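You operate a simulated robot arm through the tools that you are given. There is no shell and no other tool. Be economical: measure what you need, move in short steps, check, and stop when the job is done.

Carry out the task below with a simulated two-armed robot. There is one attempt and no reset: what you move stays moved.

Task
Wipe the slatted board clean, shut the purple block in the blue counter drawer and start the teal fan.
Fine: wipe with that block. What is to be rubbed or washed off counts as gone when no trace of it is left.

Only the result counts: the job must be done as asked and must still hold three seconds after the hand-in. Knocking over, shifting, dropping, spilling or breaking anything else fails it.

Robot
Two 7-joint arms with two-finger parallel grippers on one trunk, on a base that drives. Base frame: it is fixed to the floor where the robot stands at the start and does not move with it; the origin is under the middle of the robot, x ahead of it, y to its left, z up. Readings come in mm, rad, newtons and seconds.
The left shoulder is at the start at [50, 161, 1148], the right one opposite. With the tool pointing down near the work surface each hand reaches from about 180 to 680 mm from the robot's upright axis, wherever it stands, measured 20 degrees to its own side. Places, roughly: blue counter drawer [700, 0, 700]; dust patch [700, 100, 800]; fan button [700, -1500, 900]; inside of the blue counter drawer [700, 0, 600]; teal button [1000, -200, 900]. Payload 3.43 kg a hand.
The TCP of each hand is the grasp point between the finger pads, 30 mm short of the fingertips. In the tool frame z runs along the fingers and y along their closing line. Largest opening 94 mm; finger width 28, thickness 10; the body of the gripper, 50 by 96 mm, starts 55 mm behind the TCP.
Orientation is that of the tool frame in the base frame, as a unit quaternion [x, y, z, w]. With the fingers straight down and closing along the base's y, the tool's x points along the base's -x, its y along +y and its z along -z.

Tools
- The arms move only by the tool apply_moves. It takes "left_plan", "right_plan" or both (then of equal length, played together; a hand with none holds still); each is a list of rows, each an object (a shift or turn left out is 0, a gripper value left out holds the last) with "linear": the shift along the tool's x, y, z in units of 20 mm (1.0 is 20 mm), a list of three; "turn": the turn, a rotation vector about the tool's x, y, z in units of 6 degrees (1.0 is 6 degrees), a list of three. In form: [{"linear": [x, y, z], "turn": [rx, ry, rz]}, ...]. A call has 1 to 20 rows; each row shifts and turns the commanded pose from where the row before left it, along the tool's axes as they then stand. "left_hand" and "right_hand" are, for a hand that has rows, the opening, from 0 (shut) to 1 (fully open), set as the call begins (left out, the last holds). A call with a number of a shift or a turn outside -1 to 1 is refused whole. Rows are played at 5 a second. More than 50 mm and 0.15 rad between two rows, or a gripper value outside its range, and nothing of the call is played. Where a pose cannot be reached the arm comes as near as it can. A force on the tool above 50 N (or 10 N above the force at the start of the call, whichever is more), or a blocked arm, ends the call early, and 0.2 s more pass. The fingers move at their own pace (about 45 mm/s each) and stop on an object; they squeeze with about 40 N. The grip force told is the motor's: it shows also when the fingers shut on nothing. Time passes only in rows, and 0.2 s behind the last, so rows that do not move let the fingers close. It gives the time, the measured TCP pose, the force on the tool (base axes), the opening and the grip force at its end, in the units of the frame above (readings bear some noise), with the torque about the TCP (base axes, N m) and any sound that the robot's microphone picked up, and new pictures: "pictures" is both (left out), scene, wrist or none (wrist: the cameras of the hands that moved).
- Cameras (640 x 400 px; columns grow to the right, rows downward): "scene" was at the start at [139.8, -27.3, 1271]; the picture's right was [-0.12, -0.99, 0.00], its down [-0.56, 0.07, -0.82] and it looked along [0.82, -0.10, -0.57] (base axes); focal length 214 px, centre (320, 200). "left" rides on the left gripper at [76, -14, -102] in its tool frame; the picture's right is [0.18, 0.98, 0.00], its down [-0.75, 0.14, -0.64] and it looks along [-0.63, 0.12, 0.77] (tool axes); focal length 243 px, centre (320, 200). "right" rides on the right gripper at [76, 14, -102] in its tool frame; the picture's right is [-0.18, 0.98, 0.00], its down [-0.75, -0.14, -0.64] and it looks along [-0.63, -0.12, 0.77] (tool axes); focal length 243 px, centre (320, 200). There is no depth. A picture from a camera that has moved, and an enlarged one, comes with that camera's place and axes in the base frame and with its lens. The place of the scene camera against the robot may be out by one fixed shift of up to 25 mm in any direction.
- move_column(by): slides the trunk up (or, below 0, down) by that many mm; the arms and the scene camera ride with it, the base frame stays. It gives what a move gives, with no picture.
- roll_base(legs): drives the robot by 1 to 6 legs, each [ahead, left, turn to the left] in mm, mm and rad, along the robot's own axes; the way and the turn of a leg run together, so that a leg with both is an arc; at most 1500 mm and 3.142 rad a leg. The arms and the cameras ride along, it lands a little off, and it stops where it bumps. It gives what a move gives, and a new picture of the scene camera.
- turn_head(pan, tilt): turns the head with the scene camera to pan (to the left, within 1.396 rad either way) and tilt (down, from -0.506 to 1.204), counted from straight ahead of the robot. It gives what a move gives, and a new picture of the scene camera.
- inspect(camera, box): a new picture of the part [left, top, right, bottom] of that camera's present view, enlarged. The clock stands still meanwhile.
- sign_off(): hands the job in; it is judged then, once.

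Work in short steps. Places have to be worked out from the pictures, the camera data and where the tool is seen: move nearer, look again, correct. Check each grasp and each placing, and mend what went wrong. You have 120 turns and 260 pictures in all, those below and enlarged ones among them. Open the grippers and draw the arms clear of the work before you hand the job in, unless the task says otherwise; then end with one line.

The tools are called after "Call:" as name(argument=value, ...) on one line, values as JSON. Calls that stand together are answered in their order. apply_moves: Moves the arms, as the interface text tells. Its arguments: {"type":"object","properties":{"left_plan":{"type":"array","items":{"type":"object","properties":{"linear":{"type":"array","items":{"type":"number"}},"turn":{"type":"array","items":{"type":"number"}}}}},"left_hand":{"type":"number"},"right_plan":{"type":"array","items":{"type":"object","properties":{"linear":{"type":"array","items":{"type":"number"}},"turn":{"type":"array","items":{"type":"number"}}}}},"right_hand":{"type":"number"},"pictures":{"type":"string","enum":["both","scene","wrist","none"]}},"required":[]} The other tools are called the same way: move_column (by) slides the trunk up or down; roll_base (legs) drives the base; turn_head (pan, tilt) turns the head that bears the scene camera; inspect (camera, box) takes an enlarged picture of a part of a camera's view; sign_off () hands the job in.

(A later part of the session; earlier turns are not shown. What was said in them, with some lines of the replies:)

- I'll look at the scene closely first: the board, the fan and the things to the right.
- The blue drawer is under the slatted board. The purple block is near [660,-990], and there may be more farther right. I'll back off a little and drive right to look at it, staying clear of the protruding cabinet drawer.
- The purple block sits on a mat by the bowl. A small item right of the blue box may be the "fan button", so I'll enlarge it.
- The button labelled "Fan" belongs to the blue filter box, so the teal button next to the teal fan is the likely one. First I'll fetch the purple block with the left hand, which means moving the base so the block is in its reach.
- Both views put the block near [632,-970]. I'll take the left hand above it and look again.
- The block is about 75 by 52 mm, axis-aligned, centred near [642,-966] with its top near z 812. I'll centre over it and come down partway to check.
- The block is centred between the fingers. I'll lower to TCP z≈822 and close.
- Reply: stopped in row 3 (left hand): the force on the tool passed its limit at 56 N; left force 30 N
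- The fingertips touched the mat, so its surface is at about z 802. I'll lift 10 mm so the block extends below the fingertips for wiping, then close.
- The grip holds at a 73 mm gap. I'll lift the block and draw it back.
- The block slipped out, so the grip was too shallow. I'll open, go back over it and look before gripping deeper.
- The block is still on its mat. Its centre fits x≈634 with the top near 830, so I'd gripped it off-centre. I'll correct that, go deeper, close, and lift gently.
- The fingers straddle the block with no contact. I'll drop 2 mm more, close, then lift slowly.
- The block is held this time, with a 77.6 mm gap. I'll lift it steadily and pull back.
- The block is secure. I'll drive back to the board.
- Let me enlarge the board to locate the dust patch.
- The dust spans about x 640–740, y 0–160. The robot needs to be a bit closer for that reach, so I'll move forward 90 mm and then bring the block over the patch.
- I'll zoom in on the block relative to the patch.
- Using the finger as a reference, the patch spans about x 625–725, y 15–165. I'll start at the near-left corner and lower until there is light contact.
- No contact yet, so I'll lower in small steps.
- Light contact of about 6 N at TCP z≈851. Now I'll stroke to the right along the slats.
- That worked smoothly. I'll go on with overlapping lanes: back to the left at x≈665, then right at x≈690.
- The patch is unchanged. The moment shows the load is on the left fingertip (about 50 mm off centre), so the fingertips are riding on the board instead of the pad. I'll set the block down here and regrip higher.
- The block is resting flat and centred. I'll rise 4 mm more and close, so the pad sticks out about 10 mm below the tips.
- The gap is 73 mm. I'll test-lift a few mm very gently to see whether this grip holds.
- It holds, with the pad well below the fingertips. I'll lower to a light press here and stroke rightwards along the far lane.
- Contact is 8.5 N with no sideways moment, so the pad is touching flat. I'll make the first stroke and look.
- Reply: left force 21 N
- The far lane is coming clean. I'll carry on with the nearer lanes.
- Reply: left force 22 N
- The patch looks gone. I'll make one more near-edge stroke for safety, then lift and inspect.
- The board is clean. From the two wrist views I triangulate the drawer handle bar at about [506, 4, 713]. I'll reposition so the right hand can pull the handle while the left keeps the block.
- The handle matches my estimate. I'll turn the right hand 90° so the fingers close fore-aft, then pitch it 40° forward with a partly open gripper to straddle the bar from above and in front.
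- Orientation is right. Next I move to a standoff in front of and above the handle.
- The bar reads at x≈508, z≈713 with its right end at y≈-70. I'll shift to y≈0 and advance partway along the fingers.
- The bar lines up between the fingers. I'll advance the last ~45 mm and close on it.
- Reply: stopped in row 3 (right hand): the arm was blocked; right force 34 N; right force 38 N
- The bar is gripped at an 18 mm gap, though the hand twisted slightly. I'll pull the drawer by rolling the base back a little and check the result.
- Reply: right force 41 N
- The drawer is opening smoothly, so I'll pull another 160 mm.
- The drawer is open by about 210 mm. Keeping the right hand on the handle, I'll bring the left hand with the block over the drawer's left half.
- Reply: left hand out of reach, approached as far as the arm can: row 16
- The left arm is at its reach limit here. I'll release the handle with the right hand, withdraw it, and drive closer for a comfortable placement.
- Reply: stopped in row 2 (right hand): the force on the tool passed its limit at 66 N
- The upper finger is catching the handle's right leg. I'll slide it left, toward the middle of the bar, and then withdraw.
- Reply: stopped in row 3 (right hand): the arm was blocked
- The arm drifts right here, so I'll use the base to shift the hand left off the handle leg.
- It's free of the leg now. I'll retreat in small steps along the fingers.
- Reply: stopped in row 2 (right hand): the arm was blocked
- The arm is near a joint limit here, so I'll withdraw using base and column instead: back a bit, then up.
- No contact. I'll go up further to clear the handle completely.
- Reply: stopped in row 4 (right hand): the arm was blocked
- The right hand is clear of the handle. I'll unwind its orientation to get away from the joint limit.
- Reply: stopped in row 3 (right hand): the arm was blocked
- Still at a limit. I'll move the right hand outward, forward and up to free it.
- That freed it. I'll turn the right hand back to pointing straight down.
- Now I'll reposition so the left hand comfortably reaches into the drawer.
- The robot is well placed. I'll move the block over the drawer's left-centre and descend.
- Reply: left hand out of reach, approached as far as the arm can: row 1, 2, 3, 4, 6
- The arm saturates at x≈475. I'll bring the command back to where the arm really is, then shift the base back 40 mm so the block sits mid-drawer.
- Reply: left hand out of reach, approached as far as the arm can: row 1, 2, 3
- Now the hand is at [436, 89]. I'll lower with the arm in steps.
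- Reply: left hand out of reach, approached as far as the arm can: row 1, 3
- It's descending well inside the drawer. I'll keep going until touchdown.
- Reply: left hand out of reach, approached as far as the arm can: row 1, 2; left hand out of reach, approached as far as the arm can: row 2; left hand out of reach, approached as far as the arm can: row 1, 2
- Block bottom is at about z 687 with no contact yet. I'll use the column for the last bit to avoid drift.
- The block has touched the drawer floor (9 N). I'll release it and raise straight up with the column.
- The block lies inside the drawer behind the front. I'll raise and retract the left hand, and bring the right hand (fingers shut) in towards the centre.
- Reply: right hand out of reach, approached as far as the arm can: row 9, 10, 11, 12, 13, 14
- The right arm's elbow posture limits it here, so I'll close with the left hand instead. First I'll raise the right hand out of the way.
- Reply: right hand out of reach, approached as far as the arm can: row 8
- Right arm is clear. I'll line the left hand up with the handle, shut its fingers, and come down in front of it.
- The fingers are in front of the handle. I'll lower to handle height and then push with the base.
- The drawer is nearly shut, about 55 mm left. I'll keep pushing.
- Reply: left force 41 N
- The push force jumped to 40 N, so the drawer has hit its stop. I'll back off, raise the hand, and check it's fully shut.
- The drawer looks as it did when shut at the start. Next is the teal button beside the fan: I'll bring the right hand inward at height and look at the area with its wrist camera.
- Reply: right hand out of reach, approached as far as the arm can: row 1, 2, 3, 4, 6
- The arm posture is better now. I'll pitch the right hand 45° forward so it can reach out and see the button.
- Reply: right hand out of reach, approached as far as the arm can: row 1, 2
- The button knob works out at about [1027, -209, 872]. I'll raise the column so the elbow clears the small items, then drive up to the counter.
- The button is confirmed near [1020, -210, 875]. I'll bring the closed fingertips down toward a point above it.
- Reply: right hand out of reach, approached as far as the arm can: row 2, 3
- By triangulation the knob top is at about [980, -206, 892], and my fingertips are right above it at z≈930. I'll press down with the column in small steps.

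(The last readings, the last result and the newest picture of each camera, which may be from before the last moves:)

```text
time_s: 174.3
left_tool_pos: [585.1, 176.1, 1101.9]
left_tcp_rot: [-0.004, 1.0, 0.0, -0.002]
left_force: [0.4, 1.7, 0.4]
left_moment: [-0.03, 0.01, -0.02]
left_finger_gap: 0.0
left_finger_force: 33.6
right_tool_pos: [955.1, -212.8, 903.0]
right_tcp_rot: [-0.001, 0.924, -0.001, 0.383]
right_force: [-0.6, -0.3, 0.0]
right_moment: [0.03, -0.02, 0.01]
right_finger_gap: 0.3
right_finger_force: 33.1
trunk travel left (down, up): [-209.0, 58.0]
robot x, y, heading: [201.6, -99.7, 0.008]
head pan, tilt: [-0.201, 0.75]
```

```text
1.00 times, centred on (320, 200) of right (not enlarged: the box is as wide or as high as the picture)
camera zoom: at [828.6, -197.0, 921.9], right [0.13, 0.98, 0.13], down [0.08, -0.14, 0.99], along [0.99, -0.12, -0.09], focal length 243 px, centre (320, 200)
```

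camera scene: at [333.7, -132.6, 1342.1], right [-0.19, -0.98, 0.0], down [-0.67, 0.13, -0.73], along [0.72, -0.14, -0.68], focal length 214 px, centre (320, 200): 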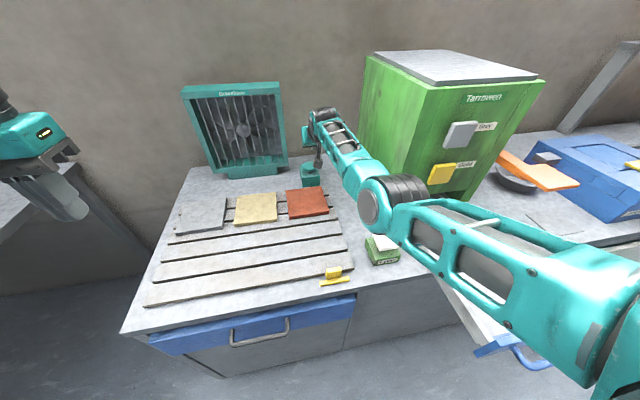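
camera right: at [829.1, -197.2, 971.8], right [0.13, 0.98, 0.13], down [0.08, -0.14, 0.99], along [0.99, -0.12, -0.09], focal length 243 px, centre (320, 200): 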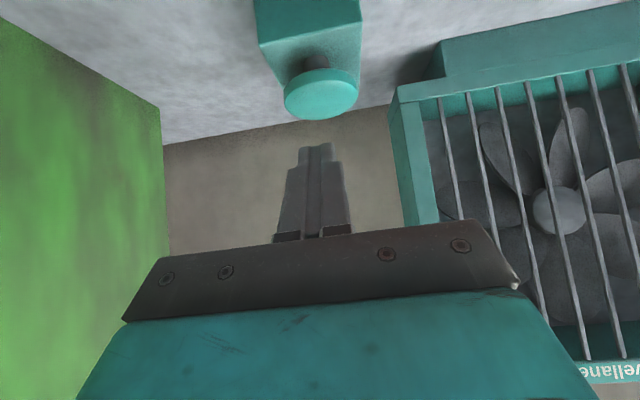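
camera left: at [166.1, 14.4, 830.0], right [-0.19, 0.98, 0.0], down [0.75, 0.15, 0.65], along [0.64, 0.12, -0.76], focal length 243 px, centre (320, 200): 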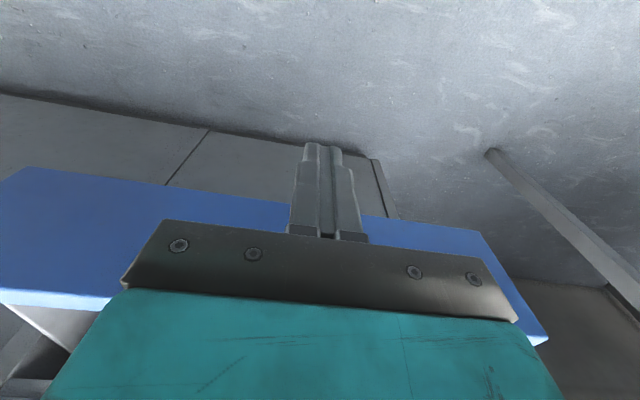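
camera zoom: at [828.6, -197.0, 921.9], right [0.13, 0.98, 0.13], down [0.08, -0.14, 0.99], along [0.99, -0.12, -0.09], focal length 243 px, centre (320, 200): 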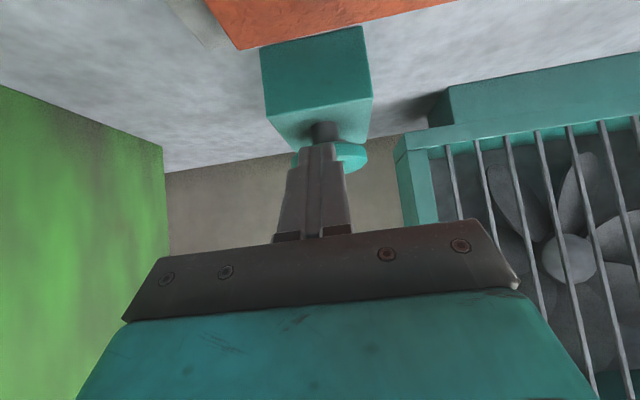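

A longer baseline shows the knob is at x≈1018, z≈875, so my tips are in front of it. I'll rise, roll forward 42 mm, then press.

Call:
move_column(by=32)

Call:
roll_base(legs=[[42, 4, 0]])

Call:
inspect(camera="right", box=[0, 0, 640, 400])

```text
time_s: 175.1
left_tool_pos: [586.7, 176.6, 1133.4]
left_tcp_rot: [-0.003, 1.0, 0.001, -0.003]
left_force: [0.1, -0.7, 0.6]
left_moment: [-0.01, -0.03, 0.03]
left_finger_gap: 0.0
left_finger_force: 32.9
right_tool_pos: [955.7, -212.4, 935.4]
right_tcp_rot: [-0.001, 0.924, -0.001, 0.382]
right_force: [-0.5, 1.2, 0.2]
right_moment: [0.01, 0.01, -0.02]
right_finger_gap: 0.0
right_finger_force: 33.2
trunk travel left (down, up): [-241.0, 26.0]
robot x, y, heading: [203.1, -100.9, 0.011]
head pan, tilt: [-0.201, 0.75]
```

```text
time_s: 176.2
left_tool_pos: [622.3, 181.3, 1134.5]
left_tcp_rot: [-0.003, 1.0, 0.001, -0.004]
left_force: [-0.7, 0.1, -0.5]
left_moment: [0.0, -0.02, 0.0]
left_finger_gap: 0.1
left_finger_force: 32.7
right_tool_pos: [991.8, -208.3, 935.0]
right_tcp_rot: [-0.001, 0.924, -0.001, 0.383]
right_force: [0.2, -0.3, -0.8]
right_moment: [-0.01, -0.02, -0.02]
right_finger_gap: 0.0
right_finger_force: 32.0
trunk travel left (down, up): [-241.0, 26.0]
robot x, y, heading: [236.0, -95.1, 0.008]
head pan, tilt: [-0.201, 0.75]
stopped in leg 1: the robot was blocked; the commanded pose is now the measured one
camera scene: at [370.1, -128.5, 1324.3], right [-0.19, -0.98, 0.0], down [-0.67, 0.13, -0.73], along [0.72, -0.14, -0.68], focal length 214 px, centre (320, 200)
```

scene: 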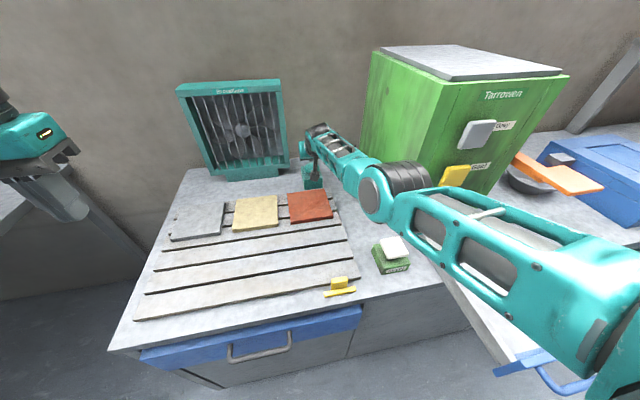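

```text
1.00 times, centred on (320, 200) of right (not enlarged: the box is as wide or as high as the picture)
camera zoom: at [865.2, -193.5, 954.1], right [0.13, 0.98, 0.13], down [0.08, -0.14, 0.99], along [0.99, -0.12, -0.1], focal length 243 px, centre (320, 200)
```

zoom: 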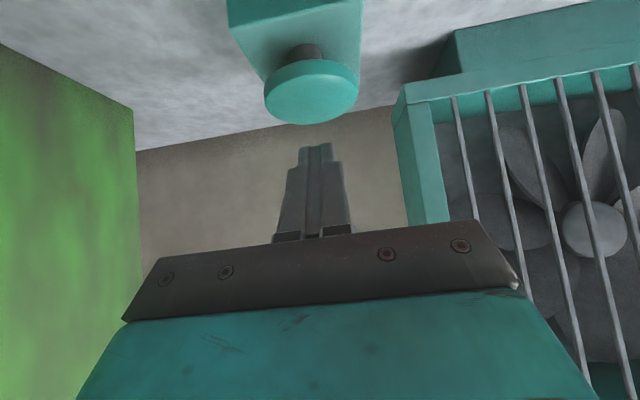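

The base touched the counter, but the tips are now at x≈1013, directly over the knob. Now I'll lower and press.

Call:
move_column(by=-26)

Call:
move_column(by=-6)

Call:
move_column(by=-5)

Call:
inspect(camera="right", box=[0, 0, 640, 400])

```text
time_s: 176.9
left_tool_pos: [621.9, 180.1, 1107.0]
left_tcp_rot: [-0.004, 1.0, 0.001, -0.003]
left_force: [-1.1, 0.8, 0.1]
left_moment: [0.01, -0.03, -0.01]
left_finger_gap: 0.2
left_finger_force: 33.4
right_tool_pos: [992.3, -208.1, 908.8]
right_tcp_rot: [0.0, 0.924, -0.002, 0.383]
right_force: [-0.6, -0.1, 3.0]
right_moment: [-0.02, -0.02, -0.03]
right_finger_gap: 0.0
right_finger_force: 32.7
trunk travel left (down, up): [-215.0, 52.0]
robot x, y, heading: [240.0, -98.1, 0.01]
head pan, tilt: [-0.201, 0.75]
```

```text
time_s: 177.4
left_tool_pos: [623.1, 181.0, 1100.2]
left_tcp_rot: [-0.003, 1.0, 0.001, -0.003]
left_force: [0.8, 0.3, 0.2]
left_moment: [0.03, 0.01, 0.0]
left_finger_gap: 0.1
left_finger_force: 33.1
right_tool_pos: [992.8, -208.2, 904.1]
right_tcp_rot: [-0.002, 0.923, 0.0, 0.385]
right_force: [0.0, -0.9, 5.0]
right_moment: [-0.02, -0.11, -0.02]
right_finger_gap: 0.1
right_finger_force: 33.1
trunk travel left (down, up): [-209.0, 58.0]
robot x, y, heading: [234.7, -97.2, 0.007]
head pan, tilt: [-0.201, 0.75]
heard: click
```

```text
time_s: 178.0
left_tool_pos: [623.2, 179.6, 1095.9]
left_tcp_rot: [-0.003, 1.0, 0.001, -0.002]
left_force: [0.1, 0.6, 0.4]
left_moment: [0.0, 0.02, -0.01]
left_finger_gap: 0.2
left_finger_force: 32.6
right_tool_pos: [991.1, -208.6, 898.7]
right_tcp_rot: [-0.001, 0.923, -0.001, 0.384]
right_force: [2.5, -0.3, 7.1]
right_moment: [-0.01, -0.14, 0.0]
right_finger_gap: 0.0
right_finger_force: 32.7
trunk travel left (down, up): [-204.0, 63.0]
robot x, y, heading: [238.6, -96.5, 0.01]
head pan, tilt: [-0.201, 0.75]
```

```text
1.00 times, centred on (320, 200) of right (not enlarged: the box is as wide or as high as the picture)
camera zoom: at [866.0, -193.4, 917.8], right [0.13, 0.98, 0.13], down [0.08, -0.14, 0.99], along [0.99, -0.12, -0.09], focal length 243 px, centre (320, 200)
```

zoom: 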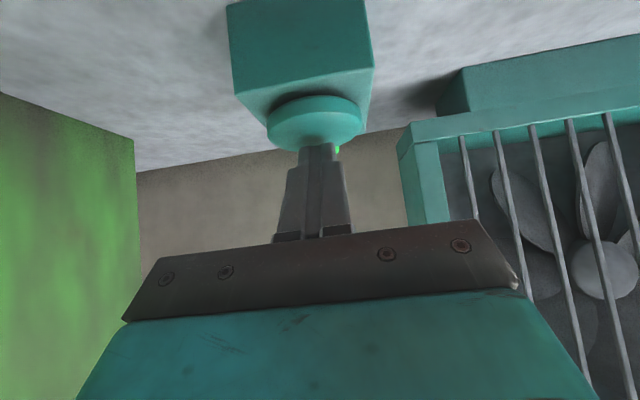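

A click was heard and a green light appeared. I'll lift off and check whether the fan is turning.

Call:
move_column(by=60)

Call:
inspect(camera="right", box=[0, 0, 640, 400])

Call:
inspect(camera="scene", box=[150, 50, 350, 200])

```text
time_s: 179.0
left_tool_pos: [623.6, 180.2, 1155.5]
left_tcp_rot: [-0.003, 1.0, 0.0, -0.004]
left_force: [0.3, 0.1, 0.0]
left_moment: [-0.04, -0.01, -0.04]
left_finger_gap: 0.0
left_finger_force: 32.5
right_tool_pos: [992.5, -208.5, 957.0]
right_tcp_rot: [-0.001, 0.924, -0.001, 0.382]
right_force: [0.5, 0.4, -0.7]
right_moment: [-0.01, 0.03, -0.01]
right_finger_gap: 0.0
right_finger_force: 32.8
trunk travel left (down, up): [-264.0, 3.0]
robot x, y, heading: [237.7, -96.9, 0.004]
head pan, tilt: [-0.201, 0.75]
```

```text
1.00 times, centred on (320, 200) of right (not enlarged: the box is as wide or as high as the picture)
camera zoom: at [865.9, -193.3, 976.0], right [0.13, 0.98, 0.13], down [0.08, -0.14, 0.99], along [0.99, -0.12, -0.1], focal length 243 px, centre (320, 200)
```

zoom: 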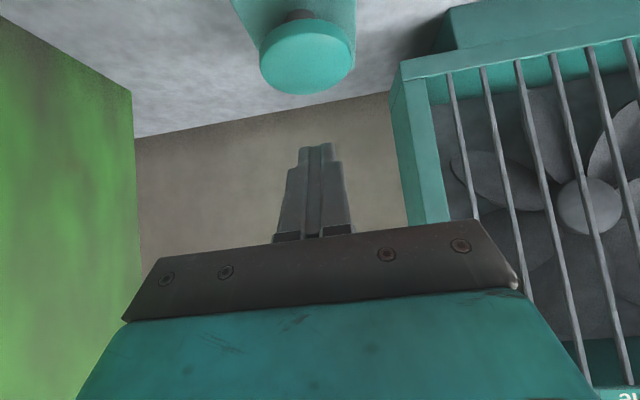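

```text
2.67 times, centred on (250, 125) of scene
camera zoom: at [371.3, -128.3, 1347.1], right [-0.19, -0.98, 0.0], down [-0.67, 0.13, -0.73], along [0.72, -0.14, -0.68], focal length 572 px, centre (507, 400)
```

zoom: 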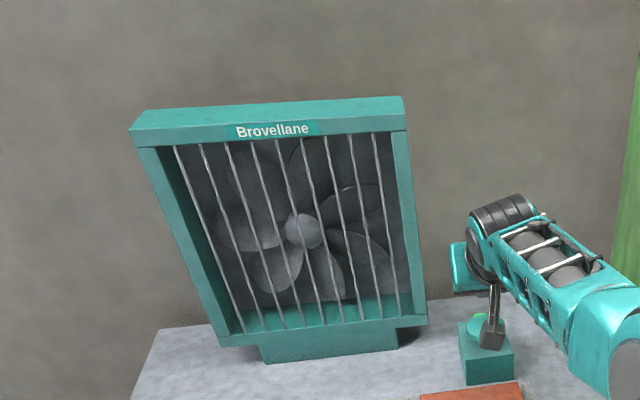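

I'll let a moment pass, backing the hand up, and compare the blade angle.

Call:
apply_moves(right_plan=[{"linear": [0, 0, -1]}, {"linear": [0, 0, -1]}, {"linear": [0, 0, -1]}, {"linear": [0, 0, -1]}, {"linear": [0, 0, -1]}, {"linear": [0, 0, -1]}, {"linear": [0, 0, -1]}], pictures="none")

Call:
inspect(camera="scene", box=[150, 50, 350, 200])

Call:
inspect(camera="right", box=[0, 0, 640, 400])

```text
time_s: 180.6
left_tool_pos: [621.9, 179.9, 1156.0]
left_tcp_rot: [-0.003, 1.0, 0.001, -0.004]
left_force: [-0.4, 0.6, -0.4]
left_moment: [-0.02, -0.03, 0.01]
left_finger_gap: 0.0
left_finger_force: 33.3
right_tool_pos: [892.4, -207.1, 1056.2]
right_tcp_rot: [-0.001, 0.924, -0.001, 0.381]
right_force: [0.7, 0.0, 0.0]
right_moment: [0.0, -0.02, 0.01]
right_finger_gap: 0.3
right_finger_force: 32.7
trunk travel left (down, up): [-264.0, 3.0]
robot x, y, heading: [236.6, -98.1, 0.005]
head pan, tilt: [-0.201, 0.75]
```

```text
2.67 times, centred on (250, 125) of scene
camera zoom: at [370.8, -128.4, 1347.2], right [-0.19, -0.98, 0.0], down [-0.67, 0.13, -0.73], along [0.72, -0.14, -0.68], focal length 572 px, centre (507, 400)
```

zoom: 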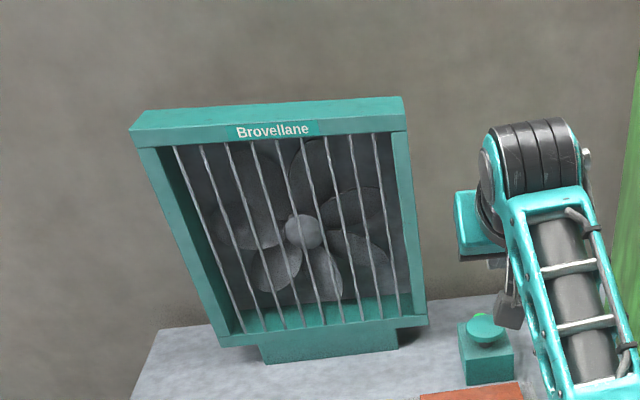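

```text
1.00 times, centred on (320, 200) of right (not enlarged: the box is as wide or as high as the picture)
camera zoom: at [766.3, -192.7, 1075.6], right [0.13, 0.98, 0.13], down [0.08, -0.14, 0.99], along [0.99, -0.12, -0.1], focal length 243 px, centre (320, 200)
```

zoom: 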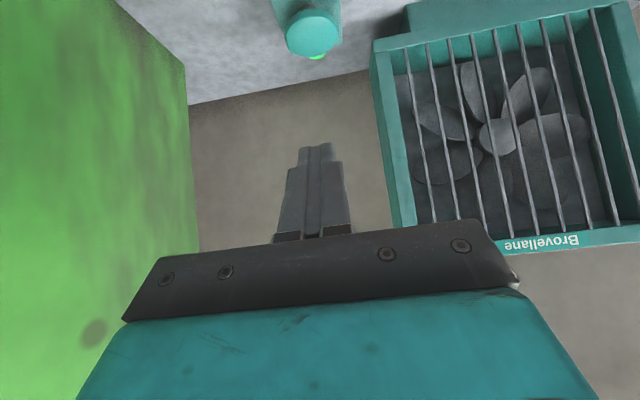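

A green lamp on the button is lit. I'll sample the blades again after short intervals to confirm motion.

Call:
apply_moves(right_plan=[{"linear": [0, 0, -0.5]}], pictures="none")

Call:
inspect(camera="scene", box=[190, 70, 310, 180])

Call:
apply_moves(right_plan=[{"linear": [0, 0, -0.5]}], pictures="none")

Call:
inspect(camera="scene", box=[190, 70, 310, 180])

```text
time_s: 181.0
left_tool_pos: [622.9, 180.1, 1156.6]
left_tcp_rot: [-0.003, 1.0, 0.001, -0.004]
left_force: [-0.1, -0.1, 0.2]
left_moment: [0.01, 0.0, 0.05]
left_finger_gap: 0.1
left_finger_force: 33.4
right_tool_pos: [885.9, -207.2, 1063.3]
right_tcp_rot: [-0.001, 0.924, -0.001, 0.382]
right_force: [0.1, -0.9, 0.6]
right_moment: [-0.01, -0.02, -0.02]
right_finger_gap: 0.0
right_finger_force: 32.9
trunk travel left (down, up): [-264.0, 3.0]
robot x, y, heading: [235.3, -98.5, 0.004]
head pan, tilt: [-0.201, 0.75]
```

```text
3.64 times, centred on (250, 125) of scene
camera zoom: at [370.9, -128.4, 1347.2], right [-0.19, -0.98, 0.0], down [-0.67, 0.13, -0.73], along [0.72, -0.14, -0.68], focal length 780 px, centre (574, 473)
```

zoom: 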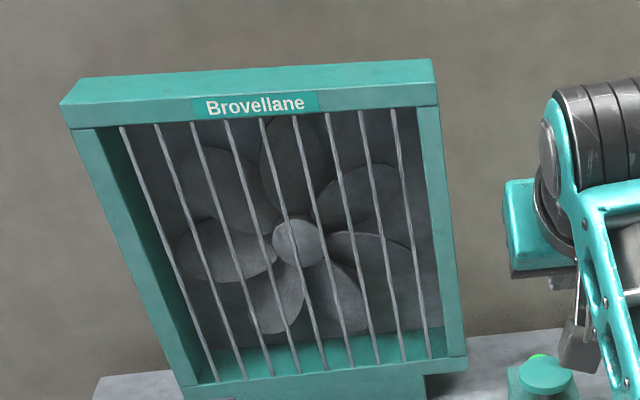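

```text
time_s: 181.4
left_tool_pos: [623.2, 179.8, 1156.2]
left_tcp_rot: [-0.003, 1.0, 0.001, -0.003]
left_force: [0.2, 0.4, -0.4]
left_moment: [0.0, 0.0, 0.0]
left_finger_gap: 0.0
left_finger_force: 33.3
right_tool_pos: [879.4, -208.5, 1070.8]
right_tcp_rot: [-0.001, 0.924, -0.001, 0.382]
right_force: [0.3, -0.3, 0.1]
right_moment: [-0.01, 0.01, -0.03]
right_finger_gap: 0.1
right_finger_force: 32.7
trunk travel left (down, up): [-264.0, 3.0]
robot x, y, heading: [236.6, -96.1, 0.006]
head pan, tilt: [-0.201, 0.75]
```

```text
3.64 times, centred on (250, 125) of scene
camera zoom: at [370.9, -128.4, 1347.2], right [-0.19, -0.98, 0.0], down [-0.67, 0.13, -0.73], along [0.72, -0.14, -0.68], focal length 780 px, centre (574, 473)
```

zoom: 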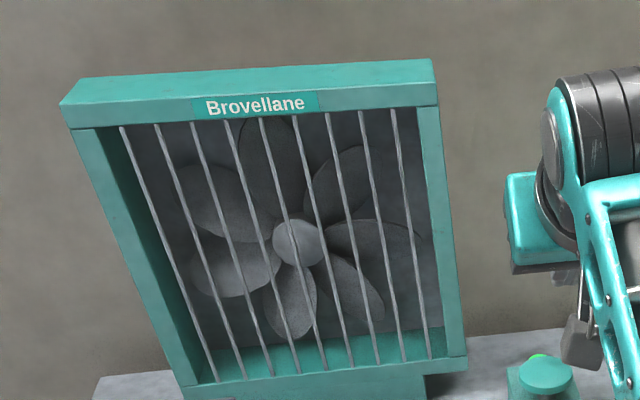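

The blades have rotated between samples, so the fan is running. I'll back away, open the grippers and do a last check.

Call:
apply_moves(right_plan=[{"linear": [0, 0, -1]}, {"linear": [0, 0, -1]}, {"linear": [0, 0, -1]}, {"linear": [0, 0, -1]}], pictures="none")

Call:
roll_base(legs=[[-330, 0, 0]])

Call:
apply_moves(right_plan=[{}, {}, {}, {}, {}], left_plan=[{}, {}, {}, {}, {}], right_hand=1, left_hand=1, pictures="scene")

Call:
inspect(camera="scene", box=[150, 60, 450, 280])

```text
time_s: 182.4
left_tool_pos: [623.1, 180.5, 1155.1]
left_tcp_rot: [-0.004, 1.0, 0.001, -0.004]
left_force: [-0.3, -0.1, 0.2]
left_moment: [0.0, -0.01, -0.02]
left_finger_gap: 0.1
left_finger_force: 33.3
right_tool_pos: [822.1, -208.0, 1127.5]
right_tcp_rot: [-0.001, 0.924, -0.001, 0.382]
right_force: [0.6, 0.5, 0.6]
right_moment: [0.01, 0.03, 0.02]
right_finger_gap: 0.0
right_finger_force: 33.1
trunk travel left (down, up): [-264.0, 3.0]
robot x, y, heading: [237.2, -100.6, 0.008]
head pan, tilt: [-0.201, 0.75]
```

```text
time_s: 184.6
left_tool_pos: [289.8, 176.7, 1156.2]
left_tcp_rot: [-0.004, 1.0, 0.001, -0.003]
left_force: [0.5, -0.1, 0.4]
left_moment: [-0.02, 0.02, 0.02]
left_finger_gap: 0.0
left_finger_force: 32.7
right_tool_pos: [491.3, -209.8, 1126.0]
right_tcp_rot: [-0.002, 0.924, -0.001, 0.383]
right_force: [0.4, 0.4, 0.9]
right_moment: [0.03, 0.01, 0.01]
right_finger_gap: 0.0
right_finger_force: 32.9
trunk travel left (down, up): [-264.0, 3.0]
robot x, y, heading: [-93.8, -103.0, 0.013]
head pan, tilt: [-0.201, 0.75]
camera scene: at [39.1, -131.1, 1347.2], right [-0.19, -0.98, 0.0], down [-0.67, 0.13, -0.73], along [0.72, -0.14, -0.68], focal length 214 px, centre (320, 200)
```

scene: 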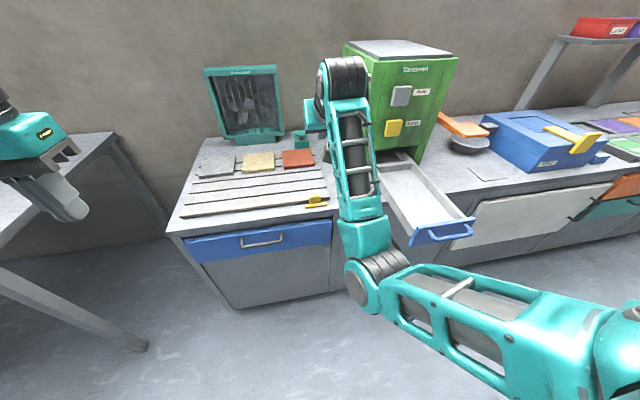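

```text
time_s: 185.8
left_tool_pos: [291.0, 178.4, 1156.1]
left_tcp_rot: [-0.004, 1.0, 0.001, -0.003]
left_force: [0.4, 0.6, 0.0]
left_moment: [0.02, -0.01, -0.03]
left_finger_gap: 93.7
left_finger_force: 0.1
right_tool_pos: [491.0, -210.5, 1126.9]
right_tcp_rot: [-0.002, 0.924, 0.0, 0.383]
right_force: [-0.2, -0.5, -0.8]
right_moment: [0.03, 0.01, -0.01]
right_finger_gap: 93.8
right_finger_force: 0.0
trunk travel left (down, up): [-264.0, 3.0]
robot x, y, heading: [-94.6, -99.0, 0.009]
head pan, tilt: [-0.201, 0.75]
camera scene: at [39.6, -131.0, 1347.1], right [-0.19, -0.98, 0.0], down [-0.67, 0.13, -0.73], along [0.72, -0.14, -0.68], focal length 214 px, centre (320, 200)
```

scene: 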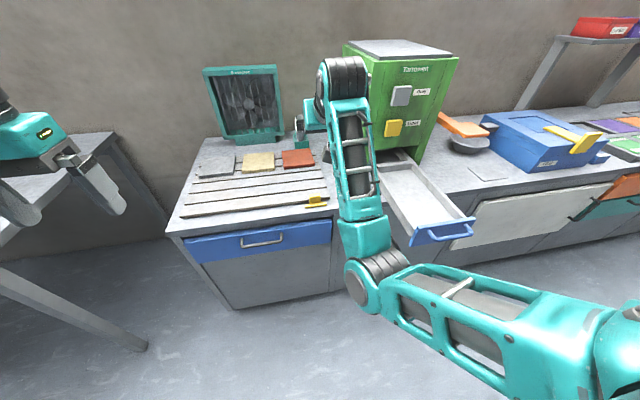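

```text
1.82 times, centred on (300, 170) of scene
camera zoom: at [39.6, -131.0, 1347.1], right [-0.19, -0.98, 0.0], down [-0.67, 0.13, -0.73], along [0.72, -0.14, -0.68], focal length 390 px, centre (356, 254)
```

zoom: 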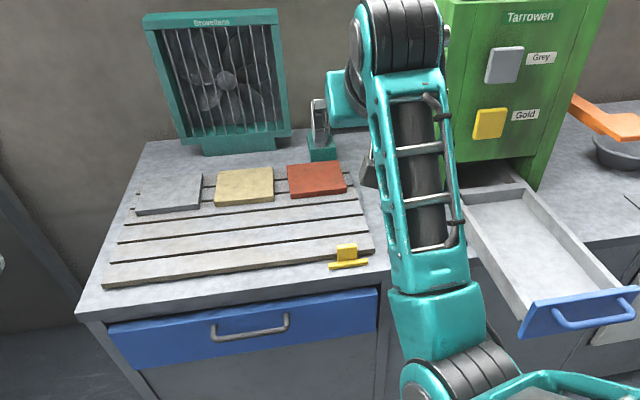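

To be sure the drawer is fully home, I'll recreate an earlier viewpoint (taken while it was still shut) and compare.

Call:
roll_base(legs=[[136, 33, 0]])

Call:
move_column(by=-89)

Call:
turn_head(pan=0.15, tilt=0.75)

Call:
inspect(camera="scene", box=[220, 140, 430, 270])

```text
time_s: 187.1
left_tool_pos: [425.6, 212.2, 1156.2]
left_tcp_rot: [-0.003, 1.0, 0.001, -0.003]
left_force: [-0.3, 0.4, 0.0]
left_moment: [-0.02, 0.03, 0.0]
left_finger_gap: 94.1
left_finger_force: 0.0
right_tool_pos: [625.2, -175.5, 1126.1]
right_tcp_rot: [-0.002, 0.924, -0.001, 0.382]
right_force: [0.7, -0.2, 0.0]
right_moment: [-0.02, 0.02, -0.01]
right_finger_gap: 94.2
right_finger_force: 0.1
trunk travel left (down, up): [-264.0, 3.0]
robot x, y, heading: [38.8, -64.4, 0.008]
head pan, tilt: [-0.201, 0.75]
camera scene: at [173.9, -96.7, 1347.0], right [-0.19, -0.98, 0.0], down [-0.67, 0.13, -0.73], along [0.72, -0.14, -0.68], focal length 214 px, centre (320, 200)
```

scene: 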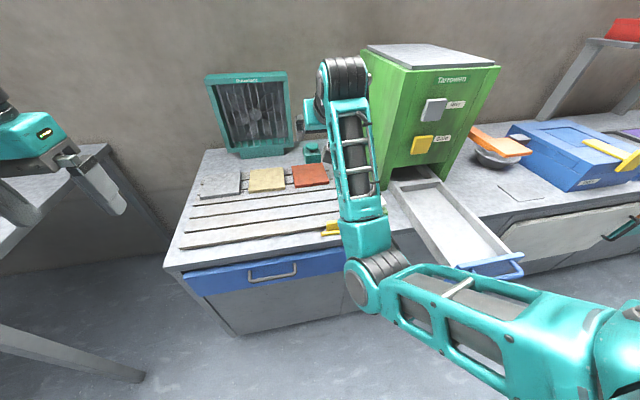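

```text
time_s: 188.3
left_tool_pos: [424.5, 212.4, 1065.5]
left_tcp_rot: [-0.003, 1.0, 0.0, -0.003]
left_force: [0.6, -0.1, 0.0]
left_moment: [0.03, 0.0, 0.02]
left_finger_gap: 93.9
left_finger_force: 0.0
right_tool_pos: [624.0, -175.6, 1037.9]
right_tcp_rot: [-0.001, 0.924, -0.001, 0.383]
right_force: [-0.7, 0.4, -0.6]
right_moment: [0.01, 0.01, -0.01]
right_finger_gap: 94.2
right_finger_force: 0.0
trunk travel left (down, up): [-175.0, 92.0]
robot x, y, heading: [35.5, -66.3, 0.009]
head pan, tilt: [-0.201, 0.75]
```

```text
time_s: 189.2
left_tool_pos: [425.6, 212.1, 1066.2]
left_tcp_rot: [-0.005, 1.0, 0.001, -0.003]
left_force: [0.3, -0.1, 0.4]
left_moment: [0.0, -0.04, 0.03]
left_finger_gap: 93.8
left_finger_force: 0.1
right_tool_pos: [624.6, -175.6, 1037.8]
right_tcp_rot: [-0.001, 0.924, -0.001, 0.383]
right_force: [0.3, 0.4, -0.7]
right_moment: [0.01, 0.02, -0.01]
right_finger_gap: 94.1
right_finger_force: 0.1
trunk travel left (down, up): [-175.0, 92.0]
robot x, y, heading: [40.2, -65.3, 0.006]
head pan, tilt: [0.15, 0.75]
camera scene: at [173.5, -68.1, 1258.1], right [0.16, -0.99, 0.0], down [-0.67, -0.11, -0.73], along [0.72, 0.12, -0.68], focal length 214 px, centre (320, 200)
```

scene: 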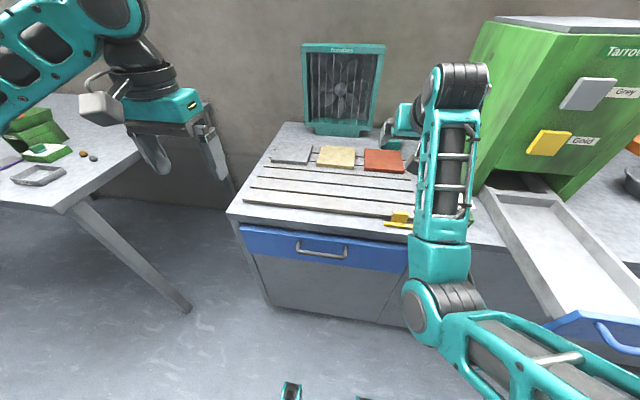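

```text
3.05 times, centred on (325, 205) of scene
camera zoom: at [173.5, -68.1, 1258.1], right [0.16, -0.99, 0.0], down [-0.67, -0.11, -0.73], along [0.72, 0.12, -0.68], focal length 654 px, centre (305, 185)
```

zoom: 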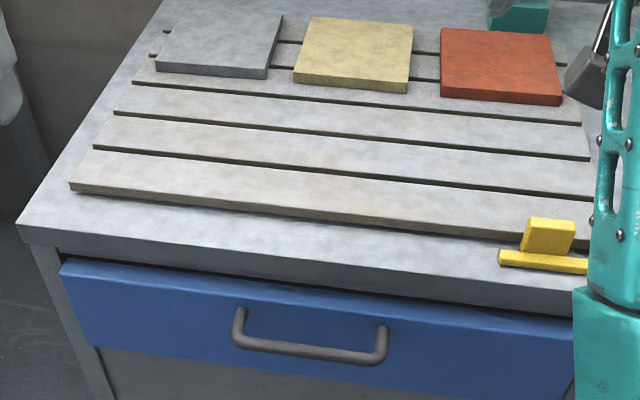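

The view matches the earlier closed state, the board is clean and the fan is running. I'll draw back from the counter before handing in.

Call:
roll_base(legs=[[-250, 0, 0]])

Call:
inspect(camera="scene", box=[290, 30, 450, 150])

```text
time_s: 191.0
left_tool_pos: [174.6, 209.9, 1065.7]
left_tcp_rot: [-0.003, 1.0, 0.001, -0.004]
left_force: [0.3, 0.5, 0.0]
left_moment: [-0.01, -0.03, -0.01]
left_finger_gap: 94.0
left_finger_force: 0.1
right_tool_pos: [373.4, -178.8, 1038.1]
right_tcp_rot: [0.0, 0.924, -0.001, 0.382]
right_force: [-1.1, 0.1, 0.6]
right_moment: [-0.03, -0.02, -0.02]
right_finger_gap: 94.2
right_finger_force: 0.0
trunk travel left (down, up): [-175.0, 92.0]
robot x, y, heading: [-213.7, -67.0, 0.008]
head pan, tilt: [0.15, 0.75]
camera scene: at [-77.1, -70.4, 1258.2], right [0.16, -0.99, 0.0], down [-0.67, -0.11, -0.73], along [0.72, 0.12, -0.68], focal length 214 px, centre (320, 200)
```

scene: 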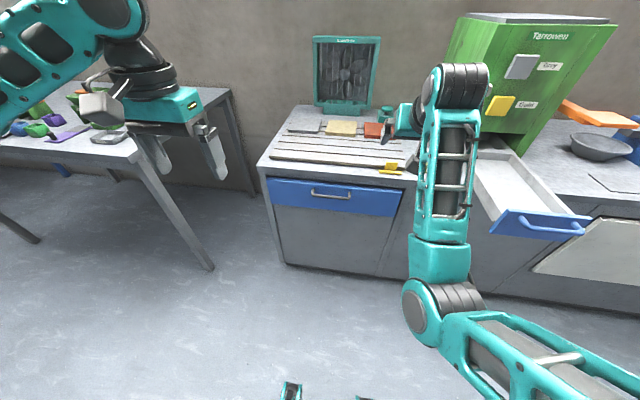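

```text
3.33 times, centred on (370, 90) of scene
camera zoom: at [-77.1, -70.4, 1258.2], right [0.16, -0.99, 0.0], down [-0.67, -0.11, -0.73], along [0.72, 0.12, -0.68], focal length 715 px, centre (153, 567)
```

zoom: 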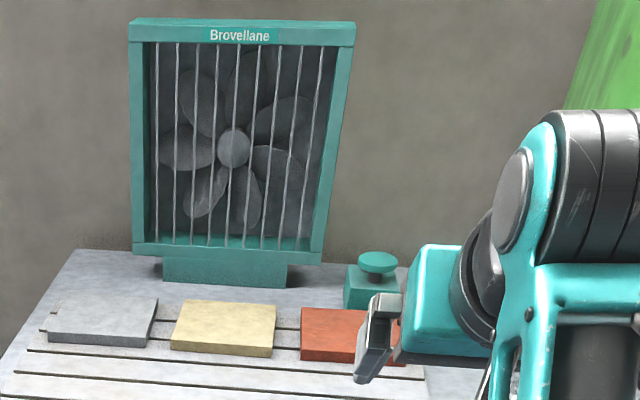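

The lamp may be hidden behind the knob from here. I'll take one more blade sample to be sure the fan is still turning.

Call:
apply_moves(right_plan=[{}, {}], pictures="none")

Call:
inspect(camera="scene", box=[290, 30, 450, 150])

```text
time_s: 191.6
left_tool_pos: [175.4, 210.4, 1066.8]
left_tcp_rot: [-0.004, 1.0, 0.001, -0.003]
left_force: [0.4, -1.0, 0.7]
left_moment: [0.02, 0.01, 0.02]
left_finger_gap: 93.8
left_finger_force: 0.0
right_tool_pos: [374.4, -178.8, 1037.9]
right_tcp_rot: [-0.001, 0.924, 0.0, 0.383]
right_force: [-0.4, 0.4, 0.1]
right_moment: [-0.02, 0.01, 0.0]
right_finger_gap: 93.9
right_finger_force: 0.0
trunk travel left (down, up): [-175.0, 92.0]
robot x, y, heading: [-212.2, -67.5, 0.005]
head pan, tilt: [0.15, 0.75]
```

```text
3.33 times, centred on (370, 90) of scene
camera zoom: at [-76.6, -70.4, 1258.1], right [0.16, -0.99, 0.0], down [-0.67, -0.11, -0.73], along [0.72, 0.12, -0.68], focal length 715 px, centre (153, 567)
```

zoom: 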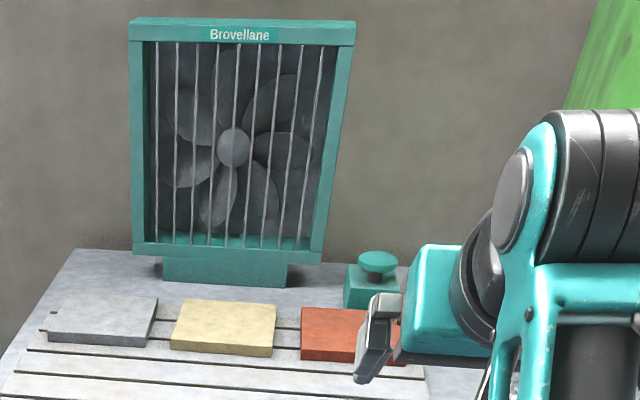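

The blades moved again, so the fan is still running. Everything is done and the arms are clear, so I'm handing in.

Call:
sign_off()

```text
The job is handed in.
```

The slatted board is wiped clean, the purple block is shut in the blue counter drawer, and the teal fan is running.
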